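You operate a simulated robot arm through the tools that you are given. There is no shell and no other tool.

You are at the controls of a simulated two-armed robot. One attempt, no reset.

JOB
Empty the slag pan into the scrap tub.
Fine: spill none; pan back in the pan drawer, drawer shut. Where these are worked on the way, their far stop is far enough and under half their travel is too little: pan drawer.

It is judged by the outcome, as a careful person would: the job done as asked, and still so three seconds after it is handed in. It fails if anything else is knocked over, pushed out of place, dropped, spilled or broken.

ROBOT AND FRAMES
Two 7-joint arms with three-finger grippers on one trunk that stands fixed in place. Base frame: the origin is at the foot of the trunk, x ahead of it, y to its left, z up; the work surface is at about z = 900. Units: mm, rad, N and s.
The left shoulder is at [70, 165, 1163], the right one opposite. With the tool pointing down near the work surface each hand reaches from about 380 to 880 mm from the base axis, measured 20 degrees to its own side. Payload 3.91 kg a hand.
The tool frame of a hand sits at the grasp point between the pads (the TCP): z along the fingers, y along the line on which they close. The tips reach 30 mm beyond it. The gripper opens to 116 mm. The gripper's body begins 73 mm behind the TCP.
Orientation is that of the tool frame in the base frame, as [roll, pitch, yaw] about the fixed x, y, z axes, in that order (R = Rz(yaw) Ry(pitch) Rx(roll)). With the fingers straight down and closing along the base's y, the tool's x points along the base's -x, its y along +y and its z along -z.

CONTROLS
- The arms move only by the tool servo_tool. It takes "left_plan", "right_plan" or both (then of equal length, played together; a hand with none holds still); each is a list of rows, each a list of 7 numbers: the shift along the tool's x, y, z in units of 40 mm (1.0 is 40 mm), then the turn, a rotation vector about the tool's x, y, z in units of 8 degrees (1.0 is 8 degrees), then the opening, from 0 (shut) to 1 (fully open). In form: [[x, y, z, rx, ry, rz, claw], ...]. A call has 1 to 20 rows; each row shifts and turns the commanded pose from where the row before left it, along the tool's axes as they then stand. A call with a number of a shift or a turn outside -1 to 1 is refused whole. A row lasts 0.2 s, in which the tool goes at most 50 mm and 0.15 rad; a call with a longer step from one row to the next is refused whole, and so is a gripper value outside its range. A pose out of reach is approached as far as the arm can. The call stops where the force on the tool passes 90 N (or 10 N more than at its start, if that is more) or the arm is blocked; 0.2 s more then pass. The fingers move at their own pace (about 153 mm/s each) and stop on an object; they squeeze with about 44 N. The grip force told is the motor's: it shows also when the fingers shut on nothing. Time passes only in rows, and 0.2 s behind the last, so rows that do not move let the fingers close. It gives the time, the measured TCP pose, the force on the tool (base axes), the opening and the grip force at its end, in the units of the frame above (readings bear some noise), with the torque about the TCP (base axes, N m) and any sound that the robot's microphone picked up, and new pictures: "show" is both (left out), scene, wrist or none (wrist: the cameras of the hands that moved).
- Cameras (640 x 400 px; columns grow to the right, rows downward): "scene" is now at [119.5, -55.6, 1484.4]; the picture's right is [-0.63, -0.78, 0.00], its down [-0.42, 0.34, -0.84] and it looks along [0.66, -0.53, -0.54] (base axes); focal length 222 px, centre (320, 200). "left" rides on the left gripper at [75, 17, -88] in its tool frame; the picture's right is [-0.22, 0.97, 0.00], its down [-0.70, -0.16, -0.70] and it looks along [-0.68, -0.16, 0.71] (tool axes); focal length 247 px, centre (320, 200). "right" rides on the right gripper at [52, 56, -88] in its tool frame; the picture's right is [-0.73, 0.68, 0.00], its down [-0.49, -0.52, -0.70] and it looks along [-0.48, -0.51, 0.71] (tool axes); focal length 247 px, centre (320, 200). There is no depth. A picture from a camera that has moved, and an enlarged one, comes with that camera's place and axes in the base frame and with its lens.
- lift_body(by): slides the trunk up (or, below 0, down) by that many mm; the arms and the scene camera ride with it, the base frame stays. It gives what a move gives, with no picture.
- pan_tilt(pan, tilt): turns the head with the scene camera to pan (to the left, within 1.501 rad either way) and tilt (down, from -0.506 to 1.204), counted from straight ahead of the robot. It gives what a move gives, and a new picture of the scene camera.
- enlarge(camera, box): a new picture of the part [left, top, right, bottom] of that camera's present view, enlarged. It takes no simulated time.
- job_done(): hands the job in; it is judged then, once.

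Places have to be worked out from the pictures, the camera data and where the tool is seen. Open the grippers and draw the arms clear of the work before you hand the job in, unless the task says otherwise.

The tools are called after ">>>" by a JSON object that holds its "fn" and its "kwargs". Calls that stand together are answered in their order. servo_tool: Moves the arms, as the interface text tells. Its arguments: {"type":"object","properties":{"left_plan":{"type":"array"},"right_plan":{"type":"array"},"show":{"type":"string","enum":["both","scene","wrist","none"]}},"required":[]} The other tools are called the same way: lift_body (by) slides the trunk up or down; pan_tilt (pan, tilt) turns the head that bears the scene camera; enlarge (camera, box) takes an enlarged picture of a part of a camera's view; job_done () hands the job in.

At the start:

```text
time: 0.0
left_tool_pos: [512.6, -34.6, 1369.4]
left_orientation: [-3.139, 0.001, -3.14]
left_force: [-0.5, 0.2, 0.3]
left_wrist_torque: [-0.02, 0.02, 0.0]
left_gripper_width: 116.2
left_grip_force: 0.1
right_tool_pos: [472.4, -553.6, 1358.2]
right_orientation: [-3.141, -0.001, 3.141]
right_force: [0.0, -1.1, 0.6]
right_wrist_torque: [-0.01, -0.01, -0.01]
right_gripper_width: 116.0
right_grip_force: 0.1
trunk travel left (down, up): [-700.0, 140.0]
head pan, tilt: [-0.675, 0.567]
```

scene: 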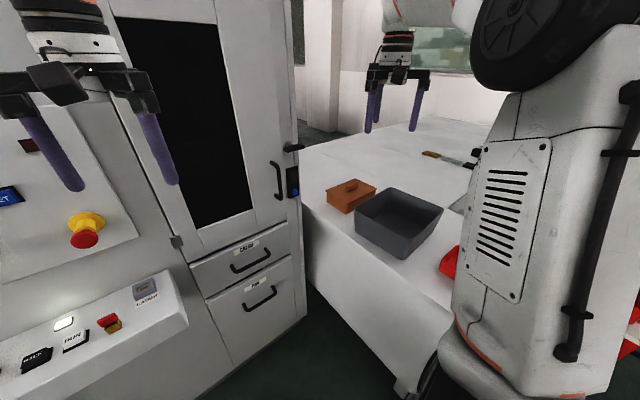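
right: 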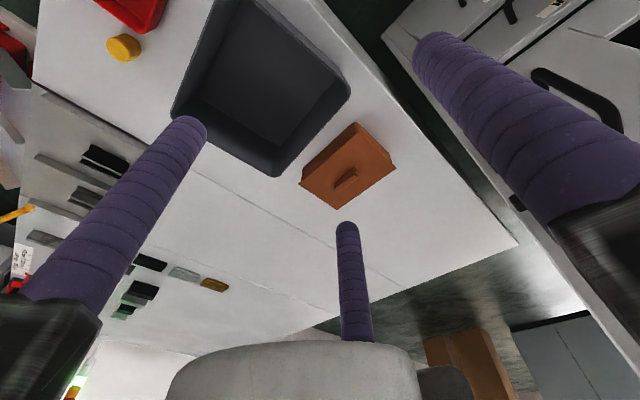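
left: 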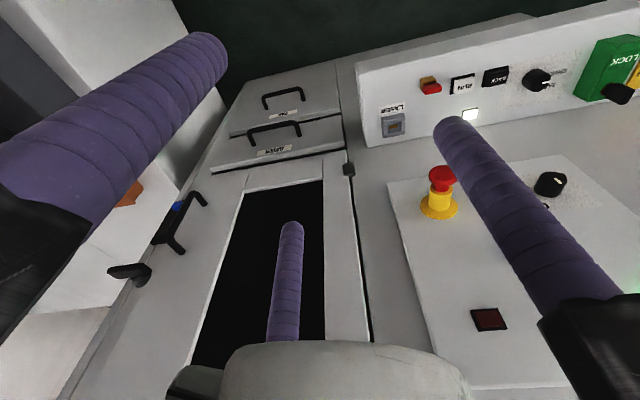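

I start by looking closely at the labels on the drawers and at the tub on the table.

>>> {"fn": "enlarge", "kwargs": {"camera": "scene", "box": [180, 220, 320, 320]}}

>>> {"fn": "enlarge", "kwargs": {"camera": "scene", "box": [300, 120, 500, 300]}}

>>> {"fn": "enlarge", "kwargs": {"camera": "left", "box": [200, 60, 440, 220]}}

>>> {"fn": "enlarge", "kwargs": {"camera": "right", "box": [80, 0, 420, 220]}}

```text
4.00 times, centred on (250, 270) of scene
camera zoom: at [119.5, -55.6, 1484.4], right [-0.63, -0.78, 0.0], down [-0.42, 0.34, -0.84], along [0.66, -0.53, -0.54], focal length 889 px, centre (600, -80)
```

zoom: 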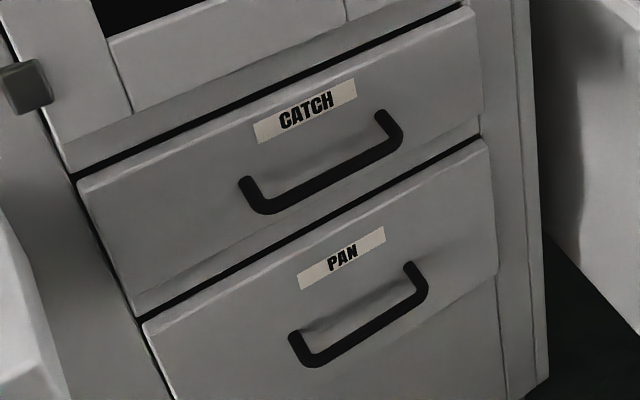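

```text
2.22 times, centred on (400, 210) of scene
camera zoom: at [119.5, -55.6, 1484.4], right [-0.63, -0.78, 0.0], down [-0.42, 0.34, -0.84], along [0.66, -0.53, -0.54], focal length 494 px, centre (142, 178)
```

zoom: 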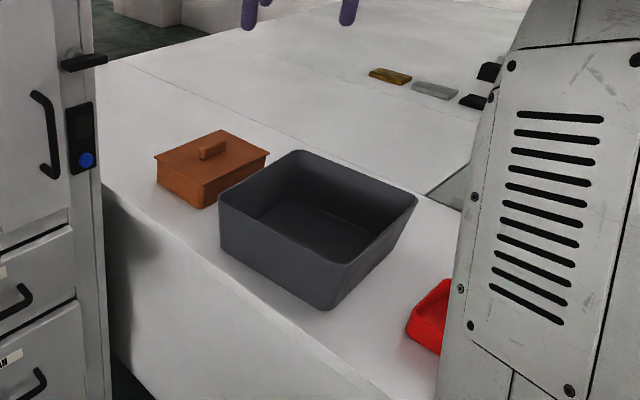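

```text
2.50 times, centred on (320, 140) of left
camera zoom: at [436.7, -18.0, 1458.3], right [0.22, 0.97, 0.0], down [0.7, -0.16, 0.7], along [0.68, -0.16, -0.71], focal length 617 px, centre (320, 350)
```

zoom: 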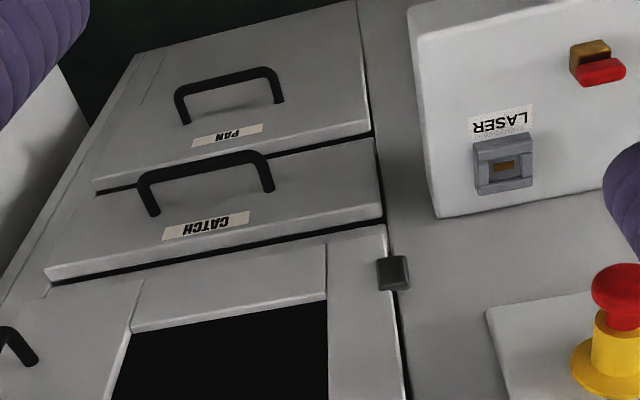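

```text
1.82 times, centred on (250, 110) of right
camera zoom: at [420.7, -498.5, 1446.9], right [0.73, 0.68, 0.0], down [0.49, -0.52, 0.7], along [0.48, -0.51, -0.71], focal length 449 px, centre (447, 364)
```

zoom: 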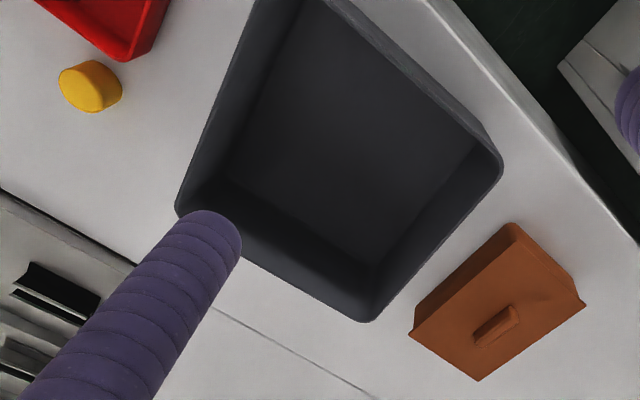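

The drawers are labelled CATCH (upper) and PAN (lower), and a dark grey tub stands on the side bench. I pan the head to survey the whole room before planning.

>>> {"fn": "pan_tilt", "kwargs": {"pan": -0.2, "tilt": 0.75}}

>>> {"fn": "pan_tilt", "kwargs": {"pan": -1.4, "tilt": 0.75}}

>>> {"fn": "pan_tilt", "kwargs": {"pan": 0.6, "tilt": 0.6}}

```text
time: 0.9
left_tool_pos: [511.4, -34.0, 1368.2]
left_orientation: [-3.142, 0.002, 3.141]
left_force: [0.4, 0.6, -0.8]
left_wrist_torque: [0.05, -0.04, 0.01]
left_gripper_width: 115.8
left_grip_force: 0.1
right_tool_pos: [473.3, -553.7, 1358.1]
right_orientation: [-3.141, 0.0, -3.141]
right_force: [-0.3, 0.1, 0.5]
right_wrist_torque: [0.0, -0.03, 0.02]
right_gripper_width: 115.8
right_grip_force: 0.1
trunk travel left (down, up): [-700.0, 140.0]
head pan, tilt: [-0.201, 0.75]
camera scene: at [131.0, -16.3, 1468.6], right [-0.2, -0.98, 0.0], down [-0.67, 0.14, -0.73], along [0.72, -0.15, -0.68], focal length 222 px, centre (320, 200)
```

scene: 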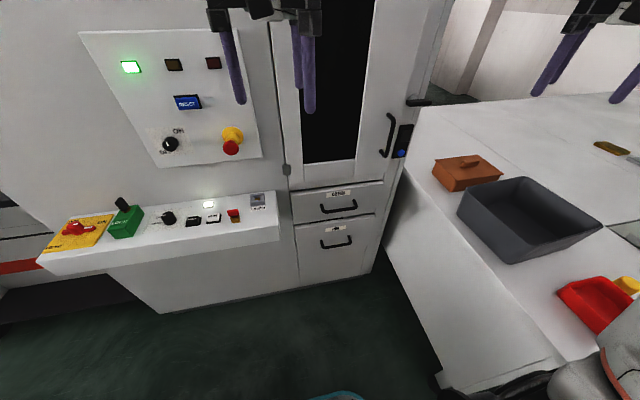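

```text
time: 2.3
left_tool_pos: [511.8, -34.6, 1368.3]
left_orientation: [3.142, -0.001, -3.141]
left_force: [-0.8, -0.1, -0.1]
left_wrist_torque: [0.0, -0.05, -0.05]
left_gripper_width: 116.1
left_grip_force: 0.0
right_tool_pos: [472.8, -554.2, 1357.3]
right_orientation: [3.141, 0.001, -3.141]
right_force: [-0.2, 0.1, -0.2]
right_wrist_torque: [-0.04, -0.03, -0.01]
right_gripper_width: 116.2
right_grip_force: 0.1
trunk travel left (down, up): [-700.0, 140.0]
head pan, tilt: [-1.4, 0.75]
camera scene: at [64.0, -81.3, 1468.6], right [-0.99, -0.17, 0.0], down [-0.12, 0.67, -0.73], along [0.12, -0.72, -0.68], focal length 222 px, centre (320, 200)
```

scene: 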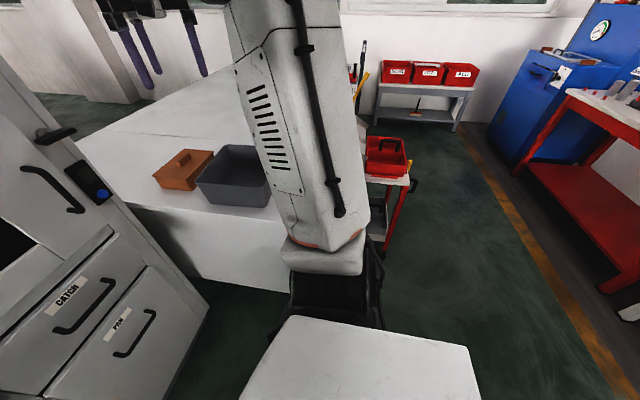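

```text
time: 4.2
left_tool_pos: [512.0, -35.2, 1368.8]
left_orientation: [3.141, 0.001, 3.141]
left_force: [-0.9, -0.6, -0.4]
left_wrist_torque: [0.05, -0.01, -0.02]
left_gripper_width: 116.3
left_grip_force: 0.1
right_tool_pos: [472.7, -554.1, 1359.3]
right_orientation: [-3.141, -0.001, -3.141]
right_force: [-0.5, 0.2, -0.5]
right_wrist_torque: [0.0, 0.0, 0.01]
right_gripper_width: 116.0
right_grip_force: 0.0
trunk travel left (down, up): [-700.0, 140.0]
head pan, tilt: [0.6, 0.6]
camera scene: at [122.8, 50.2, 1481.4], right [0.56, -0.83, 0.0], down [-0.47, -0.32, -0.82], along [0.68, 0.47, -0.57], focal length 222 px, centre (320, 200)
```

scene: 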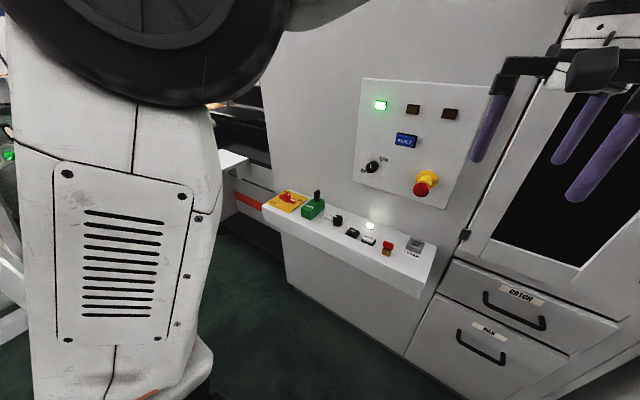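

The machine's PAN drawer is the lower one (handle near [750, -225, 600]), and the grey tub on the bench is near [460, -700], rim about z 1010. I look lower and take enlarged views to check for labels and clearances around the drawer.

>>> {"fn": "pan_tilt", "kwargs": {"pan": -0.3, "tilt": 1.15}}

>>> {"fn": "pan_tilt", "kwargs": {"pan": -0.9, "tilt": 0.9}}

>>> {"fn": "enlarge", "kwargs": {"camera": "scene", "box": [300, 50, 560, 300]}}

>>> {"fn": "enlarge", "kwargs": {"camera": "right", "box": [0, 0, 420, 400]}}

```text
time: 5.5
left_tool_pos: [512.5, -34.2, 1368.7]
left_orientation: [3.14, 0.001, -3.14]
left_force: [0.7, 0.3, -0.4]
left_wrist_torque: [-0.03, 0.0, 0.02]
left_gripper_width: 116.0
left_grip_force: 0.0
right_tool_pos: [473.2, -553.8, 1359.2]
right_orientation: [3.141, -0.001, -3.141]
right_force: [-0.7, 0.7, 0.2]
right_wrist_torque: [0.0, 0.01, -0.02]
right_gripper_width: 115.9
right_grip_force: 0.0
trunk travel left (down, up): [-700.0, 140.0]
head pan, tilt: [-0.3, 1.15]
camera scene: at [106.8, -17.2, 1439.7], right [-0.29, -0.96, 0.0], down [-0.87, 0.27, -0.41], along [0.39, -0.12, -0.91], focal length 222 px, centre (320, 200)
```

scene: 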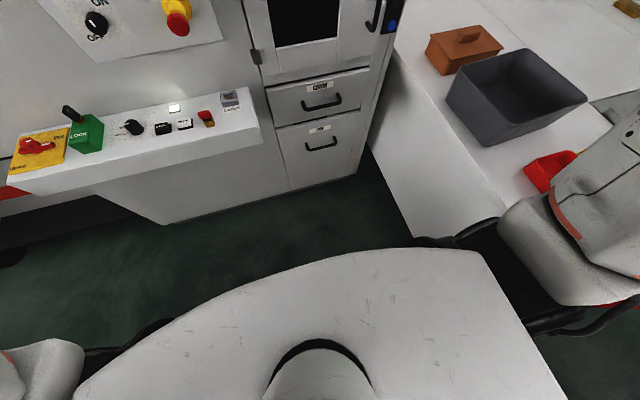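

```text
time: 6.5
left_tool_pos: [512.0, -35.7, 1368.5]
left_orientation: [-3.141, 0.001, 3.141]
left_force: [-0.2, -0.4, 0.1]
left_wrist_torque: [0.02, -0.01, -0.01]
left_gripper_width: 116.0
left_grip_force: 0.1
right_tool_pos: [474.2, -554.6, 1357.9]
right_orientation: [3.141, 0.001, 3.141]
right_force: [-0.1, 0.6, -0.2]
right_wrist_torque: [0.04, -0.01, 0.0]
right_gripper_width: 116.2
right_grip_force: 0.1
trunk travel left (down, up): [-700.0, 140.0]
head pan, tilt: [-0.901, 0.901]
camera scene: at [96.8, -58.7, 1456.6], right [-0.78, -0.62, 0.0], down [-0.49, 0.61, -0.62], along [0.39, -0.49, -0.78], focal length 222 px, centre (320, 200)
```

scene: 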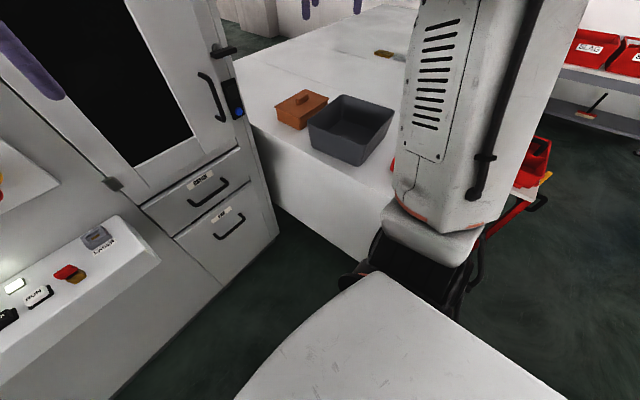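

```text
1.60 times, centred on (430, 175) of scene
camera zoom: at [96.8, -58.7, 1456.6], right [-0.78, -0.62, 0.0], down [-0.49, 0.61, -0.62], along [0.39, -0.49, -0.78], focal length 356 px, centre (144, 240)
```

zoom: 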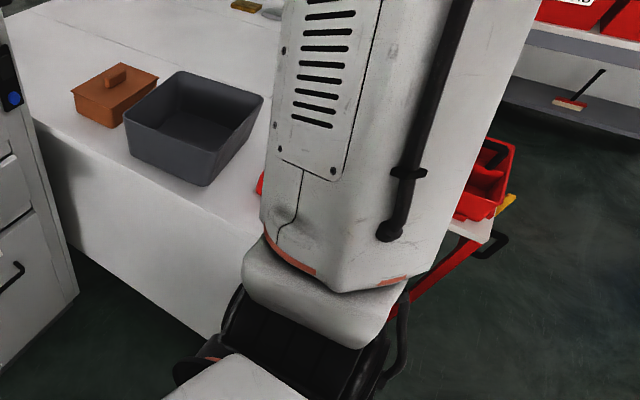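

```text
1.00 times, centred on (210, 200) of right (not enlarged: the box is as wide or as high as the picture)
camera zoom: at [420.7, -498.4, 1446.9], right [0.73, 0.68, 0.0], down [0.49, -0.52, 0.7], along [0.48, -0.51, -0.71], focal length 247 px, centre (430, 200)
```

zoom: 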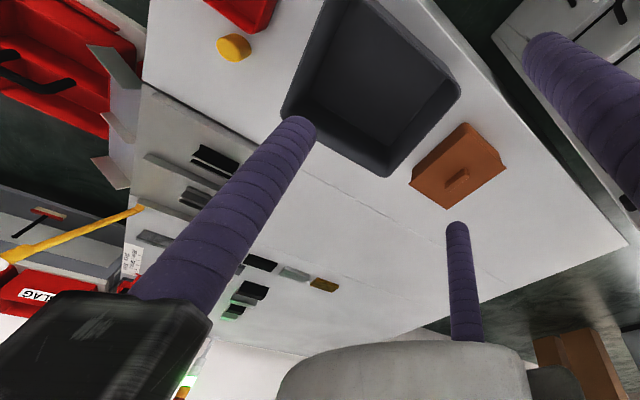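

The grey tub is the only open tub, so I take it as the scrap tub. I move the left hand out to the left and bring the right hand across in front of the drawers, staying high.

>>> {"fn": "servo_tool", "kwargs": {"left_plan": [[0, 1, 0, 0, 0, 0, 1], [0, 1, 0, 0, 0, 0, 1], [0, 1, 0, 0, 0, 0, 1], [0, 1, 0, 0, 0, 0, 1], [0, 1, 0, 0, 0, 0, 1], [0, 1, 0, 0, 0, 0, 1], [0, 1, 0, 0, 0, 0, 1], [0, 0, 0, 0, 0, 0, 1]], "right_plan": [[0, 1, 0, 0, 0, 0, 1], [0, 1, 0, 0, 0, 0, 1], [0, 1, 0, 0, 0, 0, 1], [0, 1, 0, 0, 0, 0, 1], [0, 1, 0, 0, 0, 0, 1], [0, 1, 0, 0, 0, 0, 1], [0, 1, 0, 0, 0, 0, 1], [0, 1, 0, 0, 0, 0, 1]], "show": "both"}}

```text
time: 8.2
left_tool_pos: [510.0, 245.0, 1366.0]
left_orientation: [-3.141, 0.001, -3.14]
left_force: [-0.2, 0.1, 0.0]
left_wrist_torque: [0.0, -0.02, 0.0]
left_gripper_width: 115.9
left_grip_force: 0.2
right_tool_pos: [509.8, -273.1, 1367.0]
right_orientation: [3.091, -0.013, 3.122]
right_force: [-0.3, -0.2, -0.9]
right_wrist_torque: [-0.02, 0.01, 0.0]
right_gripper_width: 116.1
right_grip_force: 0.0
right hand out of reach, approached as far as the arm can: row 6, 7, 8
trunk travel left (down, up): [-700.0, 140.0]
head pan, tilt: [-0.901, 0.901]
camera scene: at [96.6, -57.9, 1456.7], right [-0.78, -0.62, 0.0], down [-0.49, 0.61, -0.62], along [0.39, -0.49, -0.78], focal length 222 px, centre (320, 200)
camera right: at [459.4, -220.2, 1458.5], right [0.75, 0.67, 0.03], down [0.48, -0.57, 0.67], along [0.46, -0.48, -0.74], focal length 247 px, centre (320, 200)
camera left: at [435.4, 262.4, 1456.5], right [0.22, 0.97, 0.0], down [0.7, -0.16, 0.7], along [0.68, -0.16, -0.71], focal length 247 px, centre (320, 200)
```

scene: 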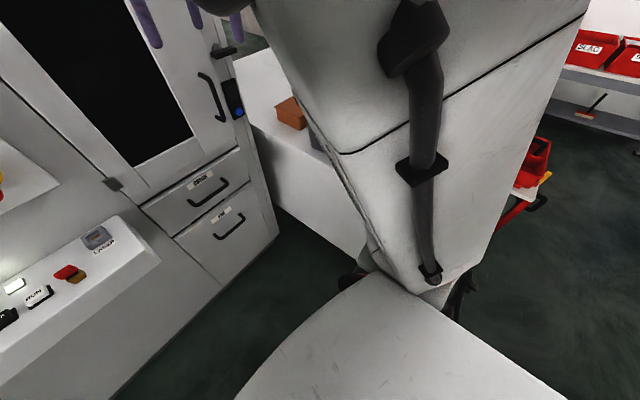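
right: 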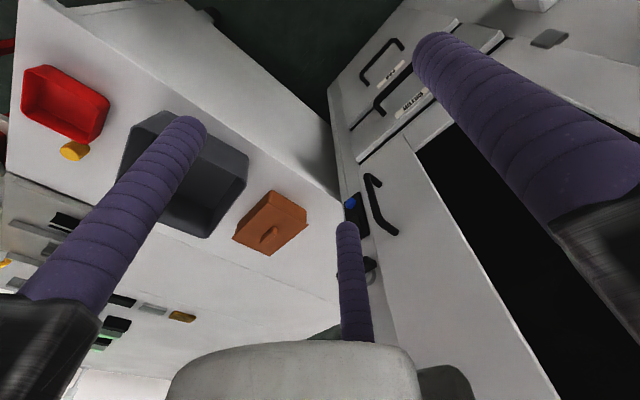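
left: 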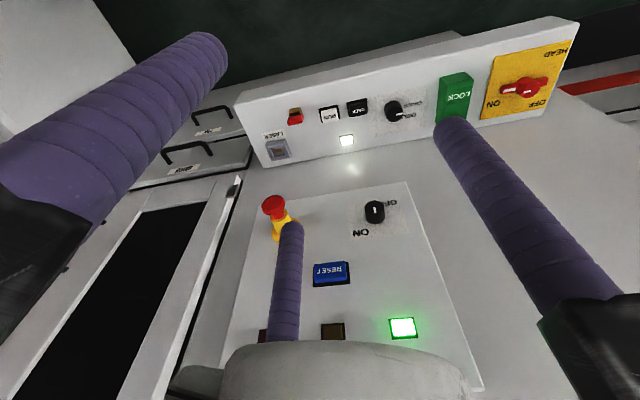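

The right arm ran out of range at about y -275 while high. I lower the right hand straight down in the free space before the machine, to see whether it gains range there.

>>> {"fn": "servo_tool", "kwargs": {"right_plan": [[0, 0, 1, 0, 0, 0, 1], [0, 0, 1, 0, 0, 0, 1], [0, 0, 1, 0, 0, 0, 1], [0, 0, 1, 0, 0, 0, 1], [0, 0, 1, 0, 0, 0, 1], [0, 0, 1, 0, 0, 0, 1], [0, 0, 0, 0, 0, 0, 1]], "show": "scene"}}

```text
time: 9.8
left_tool_pos: [511.4, 244.6, 1366.4]
left_orientation: [3.141, 0.001, -3.141]
left_force: [-1.4, 0.8, 0.1]
left_wrist_torque: [-0.01, -0.02, -0.04]
left_gripper_width: 116.1
left_grip_force: 0.0
right_tool_pos: [516.0, -267.5, 1344.9]
right_orientation: [3.109, -0.014, 3.13]
right_force: [0.1, 0.6, 0.0]
right_wrist_torque: [0.04, -0.06, 0.03]
right_gripper_width: 116.1
right_grip_force: 0.1
right hand out of reach, approached as far as the arm can: row 1, 2, 3, 4, 5, 6
trunk travel left (down, up): [-700.0, 140.0]
head pan, tilt: [-0.901, 0.901]
camera scene: at [96.6, -58.5, 1456.7], right [-0.78, -0.62, 0.0], down [-0.49, 0.61, -0.62], along [0.39, -0.49, -0.78], focal length 222 px, centre (320, 200)
```

scene: 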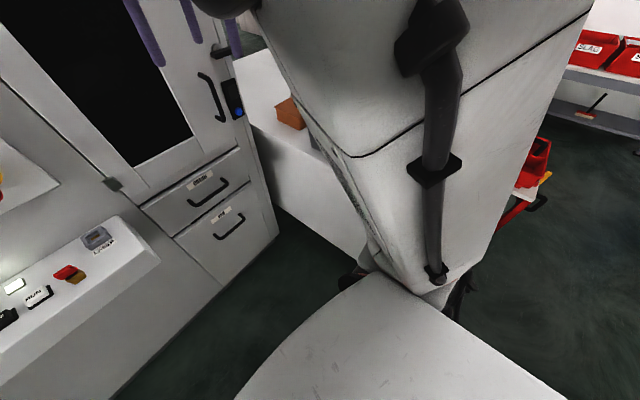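

The arm seems stuck at a joint limit there. I back the right hand toward y about -400 and slightly forward to free it, watching how the commanded pose behaves.

>>> {"fn": "servo_tool", "kwargs": {"right_plan": [[0, -1, 0, 0, 0, 0, 1], [0, -1, 0, 0, 0, 0, 1], [0, -1, 0, 0, 0, 0, 1], [0, 0, 0, 0, 0, 0, 1]], "show": "scene"}}

```text
time: 10.8
left_tool_pos: [511.6, 245.8, 1366.9]
left_orientation: [-3.14, 0.0, 3.14]
left_force: [0.0, 0.0, 0.3]
left_wrist_torque: [-0.04, -0.01, -0.01]
left_gripper_width: 116.3
left_grip_force: 0.0
right_tool_pos: [515.4, -374.6, 1348.7]
right_orientation: [-3.139, 0.0, -3.14]
right_force: [-0.2, 0.0, 0.7]
right_wrist_torque: [-0.04, 0.04, 0.02]
right_gripper_width: 115.9
right_grip_force: 0.0
trunk travel left (down, up): [-700.0, 140.0]
head pan, tilt: [-0.901, 0.901]
camera scene: at [96.6, -56.9, 1456.7], right [-0.78, -0.62, 0.0], down [-0.49, 0.61, -0.62], along [0.39, -0.49, -0.78], focal length 222 px, centre (320, 200)
```

scene: 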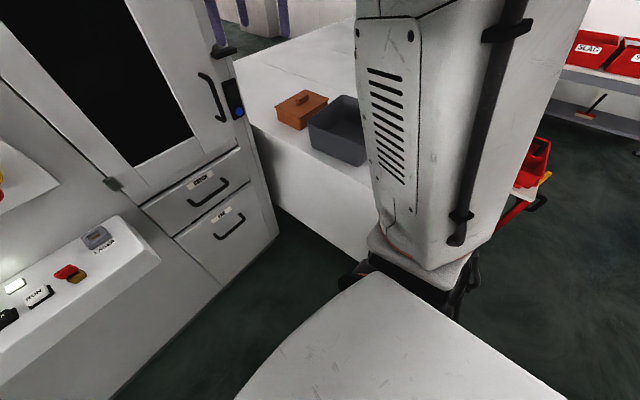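

Free again at y -375 with exact orientation, so commands start from the achieved pose. I lower the hand straight down here, in the gap between the machine front and the bench.

>>> {"fn": "servo_tool", "kwargs": {"right_plan": [[0, 0, 1, 0, 0, 0, 1], [0, 0, 1, 0, 0, 0, 1], [0, 0, 1, 0, 0, 0, 1], [0, 0, 1, 0, 0, 0, 1], [0, 0, 1, 0, 0, 0, 1], [0, 0, 1, 0, 0, 0, 1], [0, 0, 0, 0, 0, 0, 1]], "show": "scene"}}

```text
time: 12.4
left_tool_pos: [511.2, 244.6, 1366.6]
left_orientation: [3.14, 0.002, 3.14]
left_force: [0.5, -0.3, 0.1]
left_wrist_torque: [-0.01, 0.01, 0.02]
left_gripper_width: 115.9
left_grip_force: 0.1
right_tool_pos: [518.9, -377.0, 1105.7]
right_orientation: [-3.14, -0.001, 3.142]
right_force: [0.3, 0.3, 0.5]
right_wrist_torque: [0.0, -0.02, 0.02]
right_gripper_width: 116.0
right_grip_force: 0.0
trunk travel left (down, up): [-700.0, 140.0]
head pan, tilt: [-0.901, 0.901]
camera scene: at [96.1, -58.2, 1456.7], right [-0.78, -0.62, 0.0], down [-0.49, 0.61, -0.62], along [0.39, -0.49, -0.78], focal length 222 px, centre (320, 200)
```

scene: 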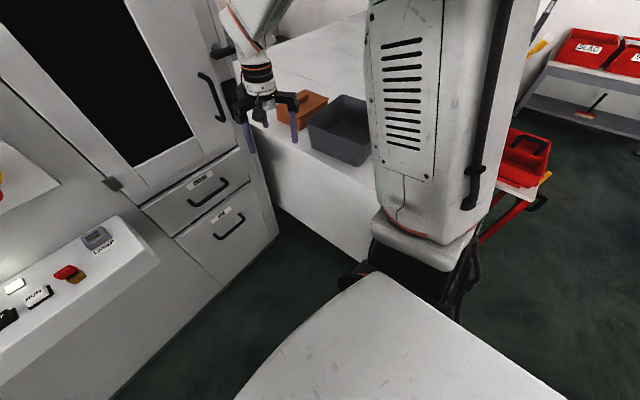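

The hand moved freely to [519, -377, 1106]. Now I turn it 90° about its axis so that the fingers close in the fore-aft direction, ready for the horizontal handle bar.

>>> {"fn": "servo_tool", "kwargs": {"right_plan": [[0, 0, 0, 0, 0, 1, 1], [0, 0, 0, 0, 0, 1, 1], [0, 0, 0, 0, 0, 1, 1], [0, 0, 0, 0, 0, 1, 1], [0, 0, 0, 0, 0, 1, 1], [0, 0, 0, 0, 0, 1, 1], [0, 0, 0, 0, 0, 1, 1], [0, 0, 0, 0, 0, 1, 1], [0, 0, 0, 0, 0, 1, 1], [0, 0, 0, 0, 0, 1, 1], [0, 0, 0, 0, 0, 1, 1], [0, 0, 0, 0, 0, 0.25, 1], [0, 0, 0, 0, 0, 0, 1]], "show": "both"}}

```text
time: 15.2
left_tool_pos: [510.4, 245.2, 1366.2]
left_orientation: [-3.141, -0.001, 3.14]
left_force: [-0.3, -0.3, -0.7]
left_wrist_torque: [-0.03, -0.03, 0.0]
left_gripper_width: 116.0
left_grip_force: 0.0
right_tool_pos: [475.7, -547.6, 1344.3]
right_orientation: [-3.133, -0.002, 1.573]
right_force: [0.1, -0.2, -0.1]
right_wrist_torque: [-0.01, -0.02, 0.02]
right_gripper_width: 116.0
right_grip_force: 0.1
right hand out of reach, approached as far as the arm can: row 4, 5, 6, 7, 8, 9, 10, 11, 12
trunk travel left (down, up): [-700.0, 140.0]
head pan, tilt: [-0.901, 0.901]
camera scene: at [96.6, -58.7, 1456.7], right [-0.78, -0.62, 0.0], down [-0.49, 0.61, -0.62], along [0.39, -0.49, -0.78], focal length 222 px, centre (320, 200)
camera right: at [532.6, -496.1, 1432.1], right [0.68, -0.73, -0.01], down [-0.52, -0.49, 0.7], along [-0.52, -0.48, -0.71], focal length 247 px, centre (320, 200)
```

scene: 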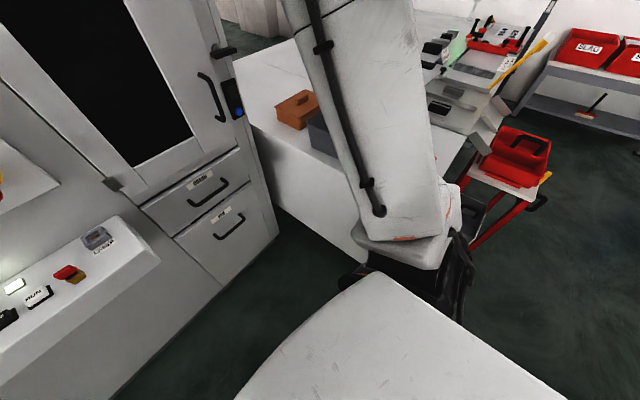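
right: 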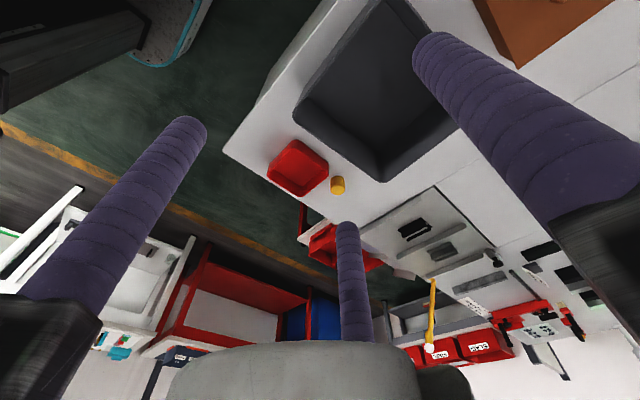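

Turning that way ran into a joint limit and the arm drifted back up to [476, -548, 1344] (nothing touched). I turn back the other way, in this open space.

>>> {"fn": "servo_tool", "kwargs": {"right_plan": [[0, 0, 0, 0, 0, -1, 1], [0, 0, 0, 0, 0, -1, 1], [0, 0, 0, 0, 0, -1, 1], [0, 0, 0, 0, 0, -1, 1], [0, 0, 0, 0, 0, -1, 1], [0, 0, 0, 0, 0, -1, 1], [0, 0, 0, 0, 0, -1, 1], [0, 0, 0, 0, 0, -1, 1], [0, 0, 0, 0, 0, -1, 1], [0, 0, 0, 0, 0, -1, 1], [0, 0, 0, 0, 0, -1, 1], [0, 0, 0, 0, 0, -0.25, 1], [0, 0, 0, 0, 0, 0, 1]], "show": "scene"}}

```text
time: 18.1
left_tool_pos: [510.9, 244.7, 1367.4]
left_orientation: [3.141, 0.0, 3.141]
left_force: [-0.2, 0.2, 0.7]
left_wrist_torque: [0.02, -0.02, 0.02]
left_gripper_width: 115.9
left_grip_force: 0.0
right_tool_pos: [476.8, -548.9, 1344.2]
right_orientation: [3.142, -0.002, -3.141]
right_force: [1.5, 0.6, -0.2]
right_wrist_torque: [0.0, 0.0, 0.03]
right_gripper_width: 116.1
right_grip_force: 0.1
trunk travel left (down, up): [-700.0, 140.0]
head pan, tilt: [-0.901, 0.901]
camera scene: at [96.8, -58.6, 1456.6], right [-0.78, -0.62, 0.0], down [-0.49, 0.61, -0.62], along [0.39, -0.49, -0.78], focal length 222 px, centre (320, 200)
```

scene: 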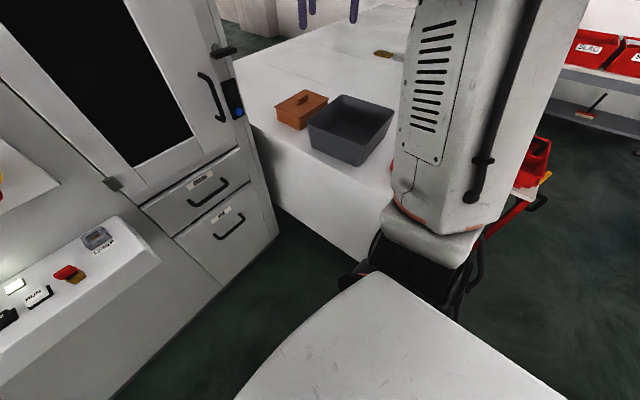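

Back at the start pose. Now I turn the hand 90° the other way here, high above everything.

>>> {"fn": "servo_tool", "kwargs": {"right_plan": [[0, 0, 0, 0, 0, -1, 1], [0, 0, 0, 0, 0, -1, 1], [0, 0, 0, 0, 0, -1, 1], [0, 0, 0, 0, 0, -1, 1], [0, 0, 0, 0, 0, -1, 1], [0, 0, 0, 0, 0, -1, 1], [0, 0, 0, 0, 0, -1, 1], [0, 0, 0, 0, 0, -1, 1], [0, 0, 0, 0, 0, -1, 1], [0, 0, 0, 0, 0, -1, 1], [0, 0, 0, 0, 0, -1, 1], [0, 0, 0, 0, 0, -0.25, 1], [0, 0, 0, 0, 0, 0, 1]], "show": "both"}}

```text
time: 20.9
left_tool_pos: [510.7, 244.0, 1366.2]
left_orientation: [-3.141, 0.0, -3.14]
left_force: [0.6, -0.5, -0.5]
left_wrist_torque: [0.0, -0.02, 0.0]
left_gripper_width: 115.7
left_grip_force: 0.0
right_tool_pos: [476.3, -547.3, 1343.8]
right_orientation: [3.141, -0.002, -1.569]
right_force: [0.8, 0.3, -0.6]
right_wrist_torque: [-0.01, 0.03, 0.0]
right_gripper_width: 115.8
right_grip_force: 0.0
trunk travel left (down, up): [-700.0, 140.0]
head pan, tilt: [-0.901, 0.901]
camera scene: at [96.7, -58.7, 1456.6], right [-0.78, -0.62, 0.0], down [-0.49, 0.61, -0.62], along [0.39, -0.49, -0.78], focal length 222 px, centre (320, 200)
camera right: at [418.7, -599.3, 1431.8], right [-0.68, 0.73, 0.0], down [0.52, 0.49, 0.7], along [0.51, 0.48, -0.71], focal length 247 px, centre (320, 200)
```

scene: 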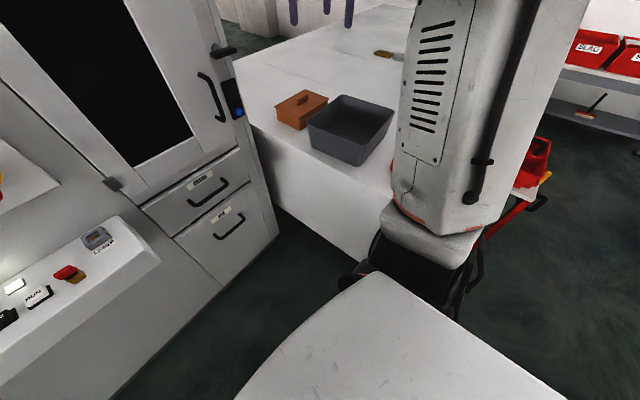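
right: 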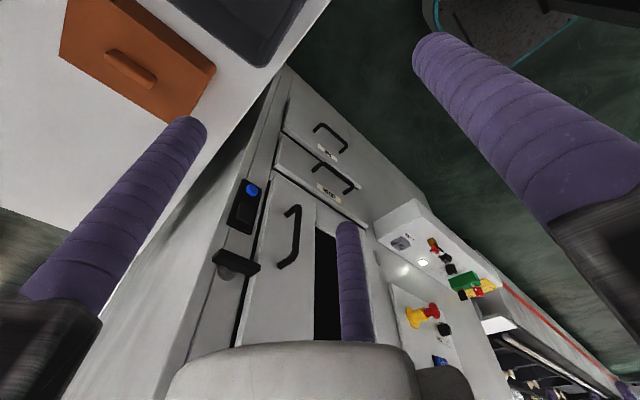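

That side works (yaw -1.57; now tool x = -Y, tool y = -X). I move back to about [516, -388] and then lower to z about 1100.

>>> {"fn": "servo_tool", "kwargs": {"right_plan": [[-1, -0.25, 0, 0, 0, 0, 1], [-1, -0.25, 0, 0, 0, 0, 1], [-1, -0.25, 0, 0, 0, 0, 1], [-1, -0.25, 0, 0, 0, 0, 1], [0, 0, 1, 0, 0, 0, 1], [0, 0, 1, 0, 0, 0, 1], [0, 0, 1, 0, 0, 0, 1], [0, 0, 1, 0, 0, 0, 1], [0, 0, 1, 0, 0, 0, 1], [0, 0, 1, 0, 0, 0, 1], [0, 0, 0, 0, 0, 0, 1]], "show": "both"}}

```text
time: 23.2
left_tool_pos: [509.1, 244.7, 1368.0]
left_orientation: [3.141, 0.001, 3.14]
left_force: [-0.8, 0.3, 0.1]
left_wrist_torque: [0.01, -0.03, 0.0]
left_gripper_width: 115.9
left_grip_force: 0.1
right_tool_pos: [515.1, -386.5, 1103.2]
right_orientation: [-3.141, -0.001, -1.571]
right_force: [-0.1, 0.0, 0.2]
right_wrist_torque: [-0.04, 0.0, 0.03]
right_gripper_width: 115.8
right_grip_force: 0.1
trunk travel left (down, up): [-700.0, 140.0]
head pan, tilt: [-0.901, 0.901]
camera scene: at [96.3, -58.0, 1456.7], right [-0.78, -0.62, 0.0], down [-0.49, 0.61, -0.62], along [0.39, -0.49, -0.78], focal length 222 px, centre (320, 200)
camera right: at [458.1, -438.9, 1192.7], right [-0.68, 0.73, 0.0], down [0.52, 0.49, 0.7], along [0.51, 0.48, -0.71], focal length 247 px, centre (320, 200)
```

scene: 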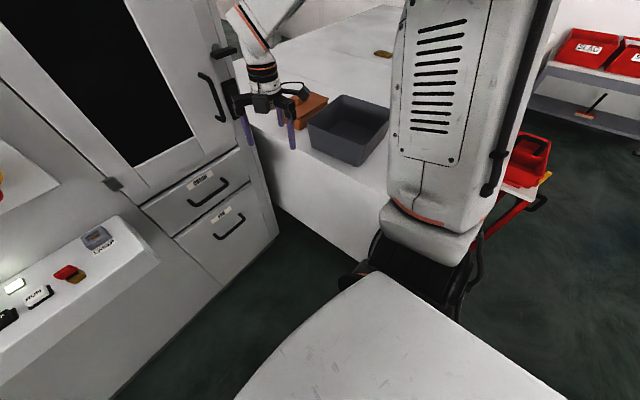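
right: 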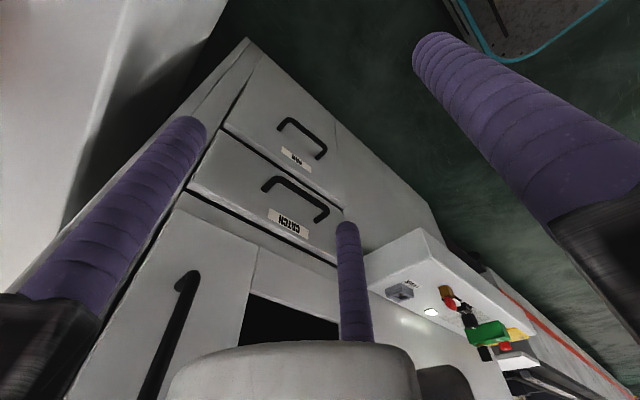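

The view is good. Now I begin lowering the trunk, in steps, checking the right elbow's clearance to the bench and chassis.

>>> {"fn": "lift_body", "kwargs": {"by": -120}}

>>> {"fn": "pan_tilt", "kwargs": {"pan": -1.2, "tilt": 1.1}}

```text
time: 24.8
left_tool_pos: [510.7, 243.6, 1247.4]
left_orientation: [-3.14, 0.0, 3.141]
left_force: [-0.2, -0.6, 0.6]
left_wrist_torque: [0.01, 0.03, -0.02]
left_gripper_width: 115.9
left_grip_force: 0.0
right_tool_pos: [515.1, -386.4, 984.6]
right_orientation: [3.141, -0.002, -1.571]
right_force: [-0.2, -0.3, 0.4]
right_wrist_torque: [0.02, -0.01, -0.02]
right_gripper_width: 116.1
right_grip_force: 0.0
trunk travel left (down, up): [-580.0, 260.0]
head pan, tilt: [-0.901, 0.901]
```

```text
time: 25.6
left_tool_pos: [511.2, 243.1, 1246.2]
left_orientation: [3.141, 0.0, -3.142]
left_force: [-0.6, -0.2, 0.2]
left_wrist_torque: [0.06, 0.02, 0.0]
left_gripper_width: 116.0
left_grip_force: 0.1
right_tool_pos: [514.4, -386.1, 983.7]
right_orientation: [3.141, -0.001, -1.571]
right_force: [-0.8, -0.5, -0.5]
right_wrist_torque: [0.04, 0.01, 0.01]
right_gripper_width: 116.2
right_grip_force: 0.0
trunk travel left (down, up): [-580.0, 260.0]
head pan, tilt: [-1.201, 1.1]
camera scene: at [72.8, -58.4, 1322.8], right [-0.93, -0.36, 0.0], down [-0.32, 0.83, -0.45], along [0.16, -0.42, -0.89], focal length 222 px, centre (320, 200)
```

scene: 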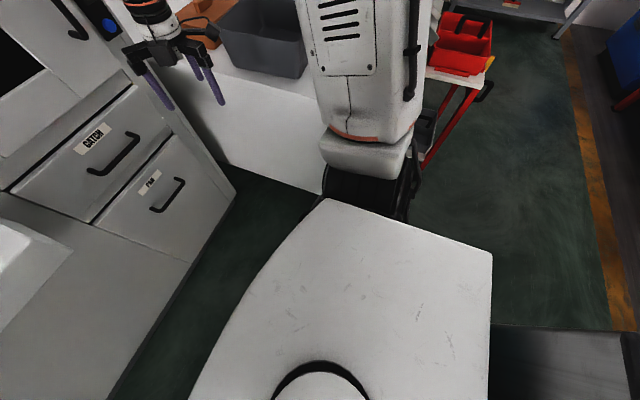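

The trunk move was clean. I tilt the head up a little to see the right elbow and forearm relative to the bench and tub.

>>> {"fn": "pan_tilt", "kwargs": {"pan": -1.1, "tilt": 0.45}}

```text
time: 26.6
left_tool_pos: [512.0, 242.4, 1247.3]
left_orientation: [-3.141, -0.001, 3.141]
left_force: [-0.2, -1.0, 0.2]
left_wrist_torque: [0.01, -0.03, 0.04]
left_gripper_width: 116.0
left_grip_force: 0.1
right_tool_pos: [515.4, -388.2, 984.4]
right_orientation: [-3.141, -0.001, -1.57]
right_force: [-1.1, 0.0, -0.3]
right_wrist_torque: [0.02, 0.01, -0.02]
right_gripper_width: 116.0
right_grip_force: 0.0
trunk travel left (down, up): [-580.0, 260.0]
head pan, tilt: [-1.1, 0.45]
camera scene: at [91.5, -81.4, 1374.9], right [-0.89, -0.45, 0.0], down [-0.2, 0.39, -0.9], along [0.41, -0.8, -0.44], focal length 222 px, centre (320, 200)
```

scene: 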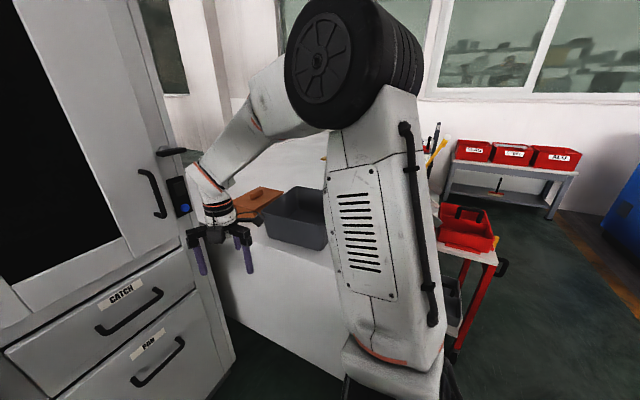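

The elbow is up and well clear. I lower the trunk a further 200 mm and then look again.

>>> {"fn": "lift_body", "kwargs": {"by": -200}}

>>> {"fn": "pan_tilt", "kwargs": {"pan": -0.8, "tilt": 0.6}}

```text
time: 28.8
left_tool_pos: [510.1, 242.8, 1046.6]
left_orientation: [-3.141, -0.001, 3.141]
left_force: [-0.1, 0.5, -0.5]
left_wrist_torque: [-0.05, 0.04, 0.03]
left_gripper_width: 116.1
left_grip_force: 0.1
right_tool_pos: [515.7, -387.7, 784.8]
right_orientation: [3.141, -0.002, -1.57]
right_force: [-0.4, -0.4, -0.4]
right_wrist_torque: [0.03, 0.0, -0.03]
right_gripper_width: 115.9
right_grip_force: 0.1
trunk travel left (down, up): [-380.0, 460.0]
head pan, tilt: [-1.1, 0.45]
```

```text
time: 29.6
left_tool_pos: [509.6, 245.1, 1046.0]
left_orientation: [-3.141, 0.0, 3.142]
left_force: [0.0, -0.4, 0.5]
left_wrist_torque: [0.04, 0.0, 0.0]
left_gripper_width: 116.2
left_grip_force: 0.0
right_tool_pos: [515.3, -387.0, 784.3]
right_orientation: [3.141, -0.003, -1.571]
right_force: [-1.2, -0.8, 0.9]
right_wrist_torque: [0.0, -0.01, -0.02]
right_gripper_width: 115.7
right_grip_force: 0.1
trunk travel left (down, up): [-380.0, 460.0]
head pan, tilt: [-0.799, 0.6]
camera scene: at [111.3, -62.9, 1161.5], right [-0.72, -0.7, 0.0], down [-0.39, 0.41, -0.83], along [0.57, -0.59, -0.56], focal length 222 px, centre (320, 200)
```

scene: 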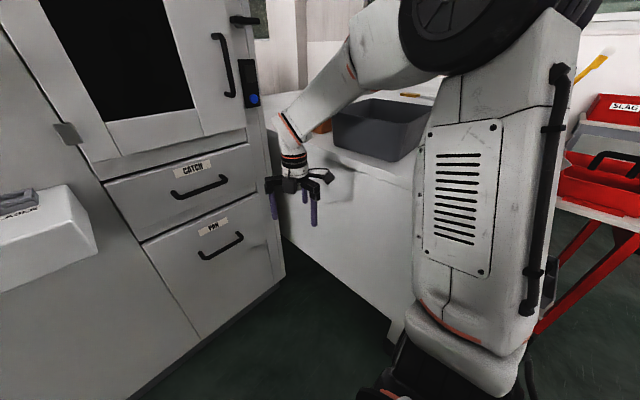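

Clear so far. I enlarge the drawer fronts and the hand's view to fix the PAN handle's position by triangulation.

>>> {"fn": "enlarge", "kwargs": {"camera": "scene", "box": [130, 140, 290, 240]}}

>>> {"fn": "enlarge", "kwargs": {"camera": "scene", "box": [140, 200, 300, 300]}}

>>> {"fn": "enlarge", "kwargs": {"camera": "right", "box": [150, 0, 450, 200]}}

```text
4.00 times, centred on (210, 190) of scene
camera zoom: at [111.3, -62.9, 1161.5], right [-0.72, -0.7, 0.0], down [-0.39, 0.41, -0.83], along [0.57, -0.59, -0.56], focal length 889 px, centre (760, 240)
```

zoom: 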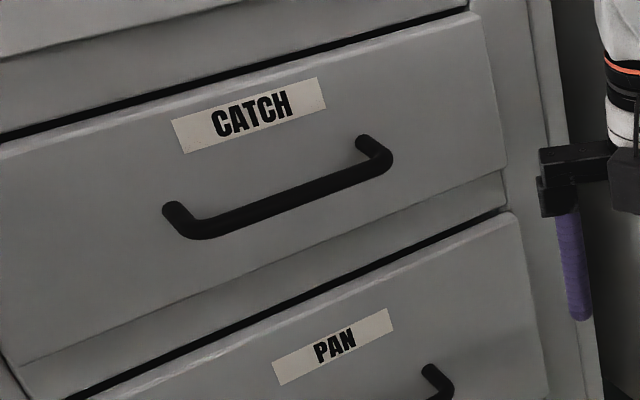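

```text
4.00 times, centred on (220, 250) of scene
camera zoom: at [111.3, -62.9, 1161.5], right [-0.72, -0.7, 0.0], down [-0.39, 0.41, -0.83], along [0.57, -0.59, -0.56], focal length 889 px, centre (720, 0)
```

zoom: 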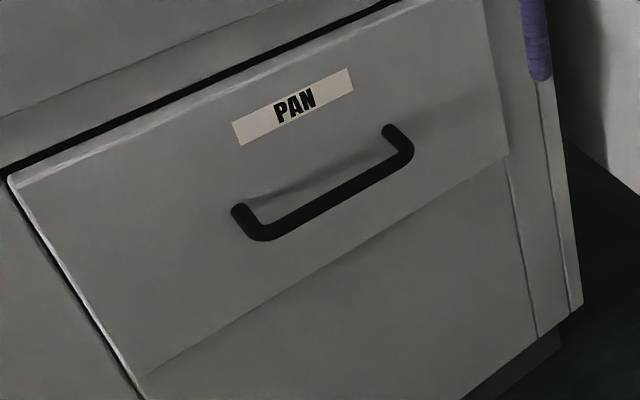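

```text
2.00 times, centred on (300, 100) of right
camera zoom: at [458.3, -439.7, 872.7], right [-0.68, 0.73, 0.0], down [0.52, 0.49, 0.7], along [0.51, 0.48, -0.71], focal length 494 px, centre (360, 400)
```

zoom: 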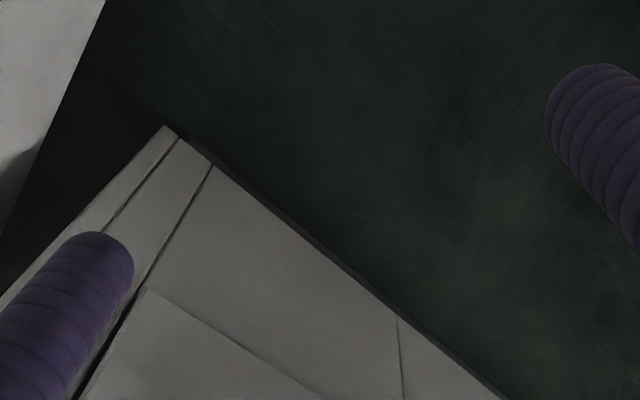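

Triangulating gives the PAN handle bar at about [750, -222, 562], standing about 45 mm off the drawer face (x≈797). I move the hand over to y≈-221 and pitch it 45° so it will point forward-down at the handle.

>>> {"fn": "servo_tool", "kwargs": {"right_plan": [[-1, 0, 0, 0, 0, 0, 1], [-1, 0, 0, 0, 0, 0, 1], [-1, 0, 0, 0, 0, 0, 1], [-1, 0, 0, 0, 0, 0, 1], [0, 0, 0, 1, 0, 0, 1], [0, 0, 0, 1, 0, 0, 1], [0, 0, 0, 1, 0, 0, 1], [0, 0, 0, 0, 0, 0, 1]], "show": "both"}}

```text
time: 31.4
left_tool_pos: [511.5, 245.4, 1046.9]
left_orientation: [3.142, 0.0, 3.142]
left_force: [0.6, 0.2, 0.0]
left_wrist_torque: [0.01, 0.0, -0.03]
left_gripper_width: 116.0
left_grip_force: 0.1
right_tool_pos: [515.5, -227.3, 785.4]
right_orientation: [-2.72, 0.001, -1.572]
right_force: [0.2, 0.6, 0.2]
right_wrist_torque: [0.01, 0.01, -0.05]
right_gripper_width: 115.9
right_grip_force: 0.1
trunk travel left (down, up): [-380.0, 460.0]
head pan, tilt: [-0.799, 0.6]
camera scene: at [111.6, -62.4, 1161.4], right [-0.72, -0.7, 0.0], down [-0.39, 0.4, -0.83], along [0.58, -0.59, -0.56], focal length 222 px, centre (320, 200)
camera right: at [428.0, -279.1, 842.9], right [-0.62, 0.73, -0.28], down [0.19, 0.49, 0.85], along [0.76, 0.48, -0.44], focal length 247 px, centre (320, 200)
```

scene: 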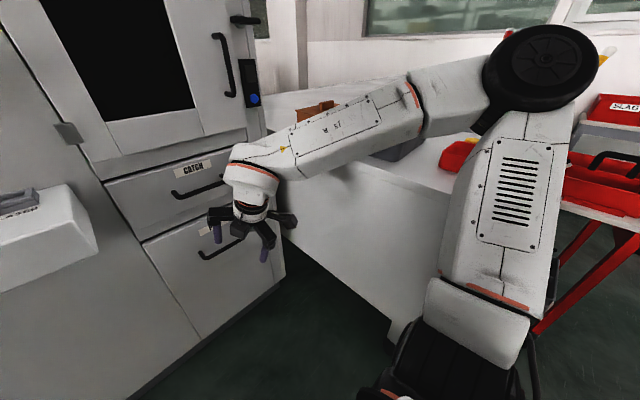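
right: 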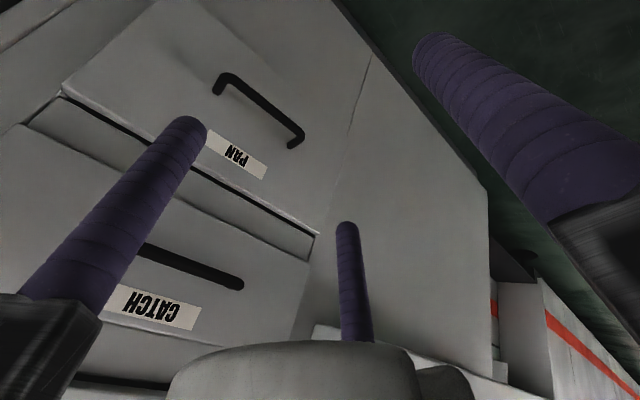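

The hand sees both handles clearly; the new view agrees on the bar near [750, -226, 566]. I finish the pitch to 45° and move to a pre-grasp point about 100 mm short of the bar, narrowing the fingers to about 46 mm.

>>> {"fn": "servo_tool", "kwargs": {"right_plan": [[0, 0, 0, 1, 0, 0, 0.4], [0, 0, 0, 1, 0, 0, 0.4], [0, 0, 0, 0.63, 0, 0, 0.4], [0, -0.05, 1, 0, 0, 0, 0.4], [0, -0.05, 1, 0, 0, 0, 0.4], [0, -0.05, 1, 0, 0, 0, 0.4], [0, -0.05, 1, 0, 0, 0, 0.4], [0, -0.05, 1, 0, 0, 0, 0.4], [0, 0, 0, 0, 0, 0, 0.4]], "show": "both"}}

```text
time: 33.4
left_tool_pos: [511.0, 244.6, 1046.8]
left_orientation: [3.141, 0.001, 3.141]
left_force: [-0.5, 0.2, 1.0]
left_wrist_torque: [0.0, -0.05, 0.01]
left_gripper_width: 116.2
left_grip_force: 0.1
right_tool_pos: [665.2, -227.0, 650.2]
right_orientation: [-2.356, -0.002, -1.572]
right_force: [0.7, -0.1, 0.5]
right_wrist_torque: [0.01, -0.01, -0.01]
right_gripper_width: 46.3
right_grip_force: 0.0
trunk travel left (down, up): [-380.0, 460.0]
head pan, tilt: [-0.799, 0.6]
camera scene: at [110.8, -62.8, 1161.5], right [-0.72, -0.7, 0.0], down [-0.39, 0.41, -0.83], along [0.58, -0.59, -0.56], focal length 222 px, centre (320, 200)
camera right: at [562.5, -279.7, 673.2], right [-0.48, 0.73, -0.48], down [-0.13, 0.49, 0.86], along [0.87, 0.48, -0.14], focal length 247 px, centre (320, 200)
```

scene: 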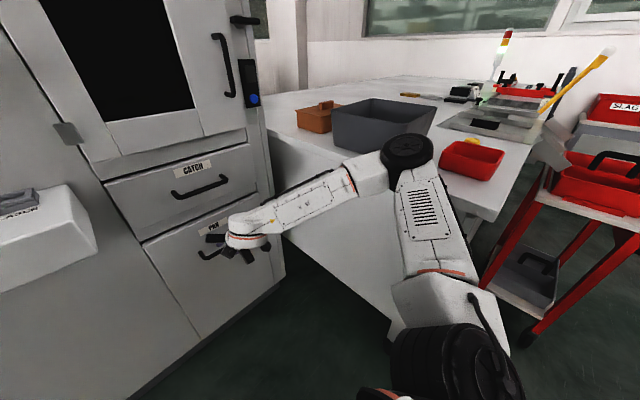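
right: 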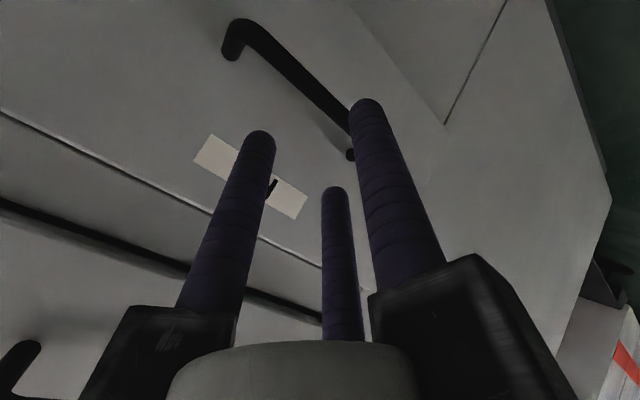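

The hand is 100 mm short of the bar. I enlarge to check the alignment of the fingers with the bar before going in.

>>> {"fn": "enlarge", "kwargs": {"camera": "scene", "box": [180, 190, 300, 280]}}

>>> {"fn": "enlarge", "kwargs": {"camera": "right", "box": [180, 0, 440, 220]}}

```text
4.44 times, centred on (240, 235) of scene
camera zoom: at [110.8, -62.8, 1161.5], right [-0.72, -0.7, 0.0], down [-0.39, 0.41, -0.83], along [0.58, -0.59, -0.56], focal length 988 px, centre (676, 44)
```

zoom: 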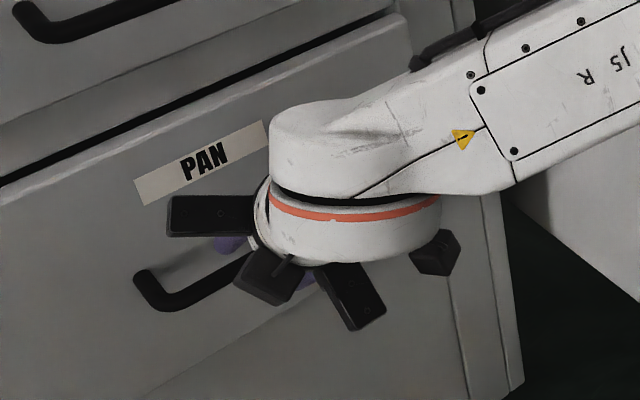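

```text
1.82 times, centred on (310, 110) of right
camera zoom: at [562.5, -279.7, 673.2], right [-0.48, 0.73, -0.48], down [-0.13, 0.49, 0.86], along [0.87, 0.48, -0.14], focal length 449 px, centre (338, 364)
```

zoom: 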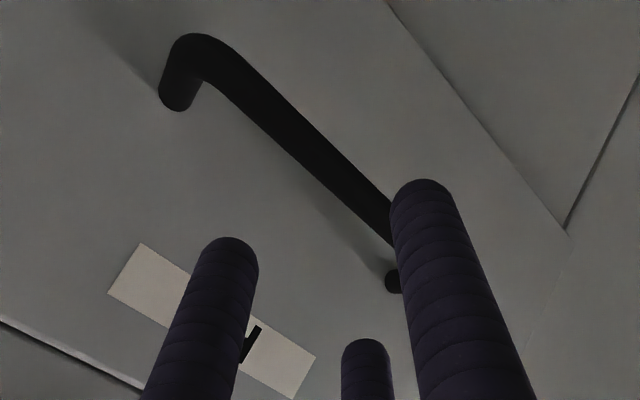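

The gripper's fingers straddle the bar's line. I set the opening to about 60 mm, shift slightly up-forward, and slide in about 100 mm so the bar sits between the fingers near their tips.

>>> {"fn": "servo_tool", "kwargs": {"right_plan": [[0, -0.17, 0, 0, 0, 0, 0.52], [0, 0, 0.6, 0, 0, 0, 0.52], [0, 0, 0.6, 0, 0, 0, 0.52], [0, 0, 0.6, 0, 0, 0, 0.52], [0, 0, 0.4, 0, 0, 0, 0.52], [0, 0, 0.3, 0, 0, 0, 0.52], [0, 0, 0, 0, 0, 0, 0.52]], "show": "both"}}

```text
time: 35.0
left_tool_pos: [510.3, 257.1, 1041.3]
left_orientation: [-3.125, 0.003, -3.141]
left_force: [0.7, 0.0, 0.0]
left_wrist_torque: [0.0, -0.02, -0.01]
left_gripper_width: 116.2
left_grip_force: 0.0
right_tool_pos: [735.3, -219.8, 583.4]
right_orientation: [-2.357, -0.016, -1.565]
right_force: [0.3, 0.2, -0.3]
right_wrist_torque: [-0.02, 0.01, -0.01]
right_gripper_width: 60.3
right_grip_force: 0.1
trunk travel left (down, up): [-380.0, 460.0]
head pan, tilt: [-0.799, 0.6]
camera scene: at [110.3, -44.3, 1160.2], right [-0.71, -0.7, 0.01], down [-0.39, 0.39, -0.83], along [0.58, -0.6, -0.56], focal length 222 px, centre (320, 200)
camera right: at [633.9, -272.4, 607.4], right [-0.48, 0.72, -0.49], down [-0.13, 0.5, 0.86], along [0.87, 0.48, -0.15], focal length 247 px, centre (320, 200)
```

scene: 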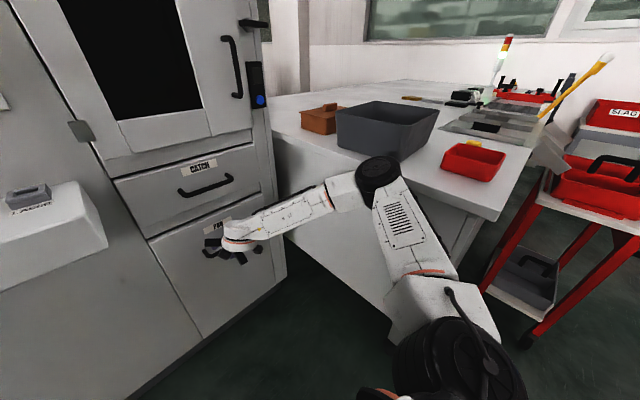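
right: 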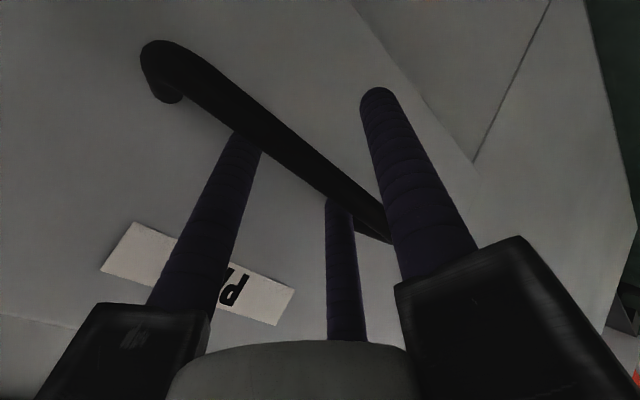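

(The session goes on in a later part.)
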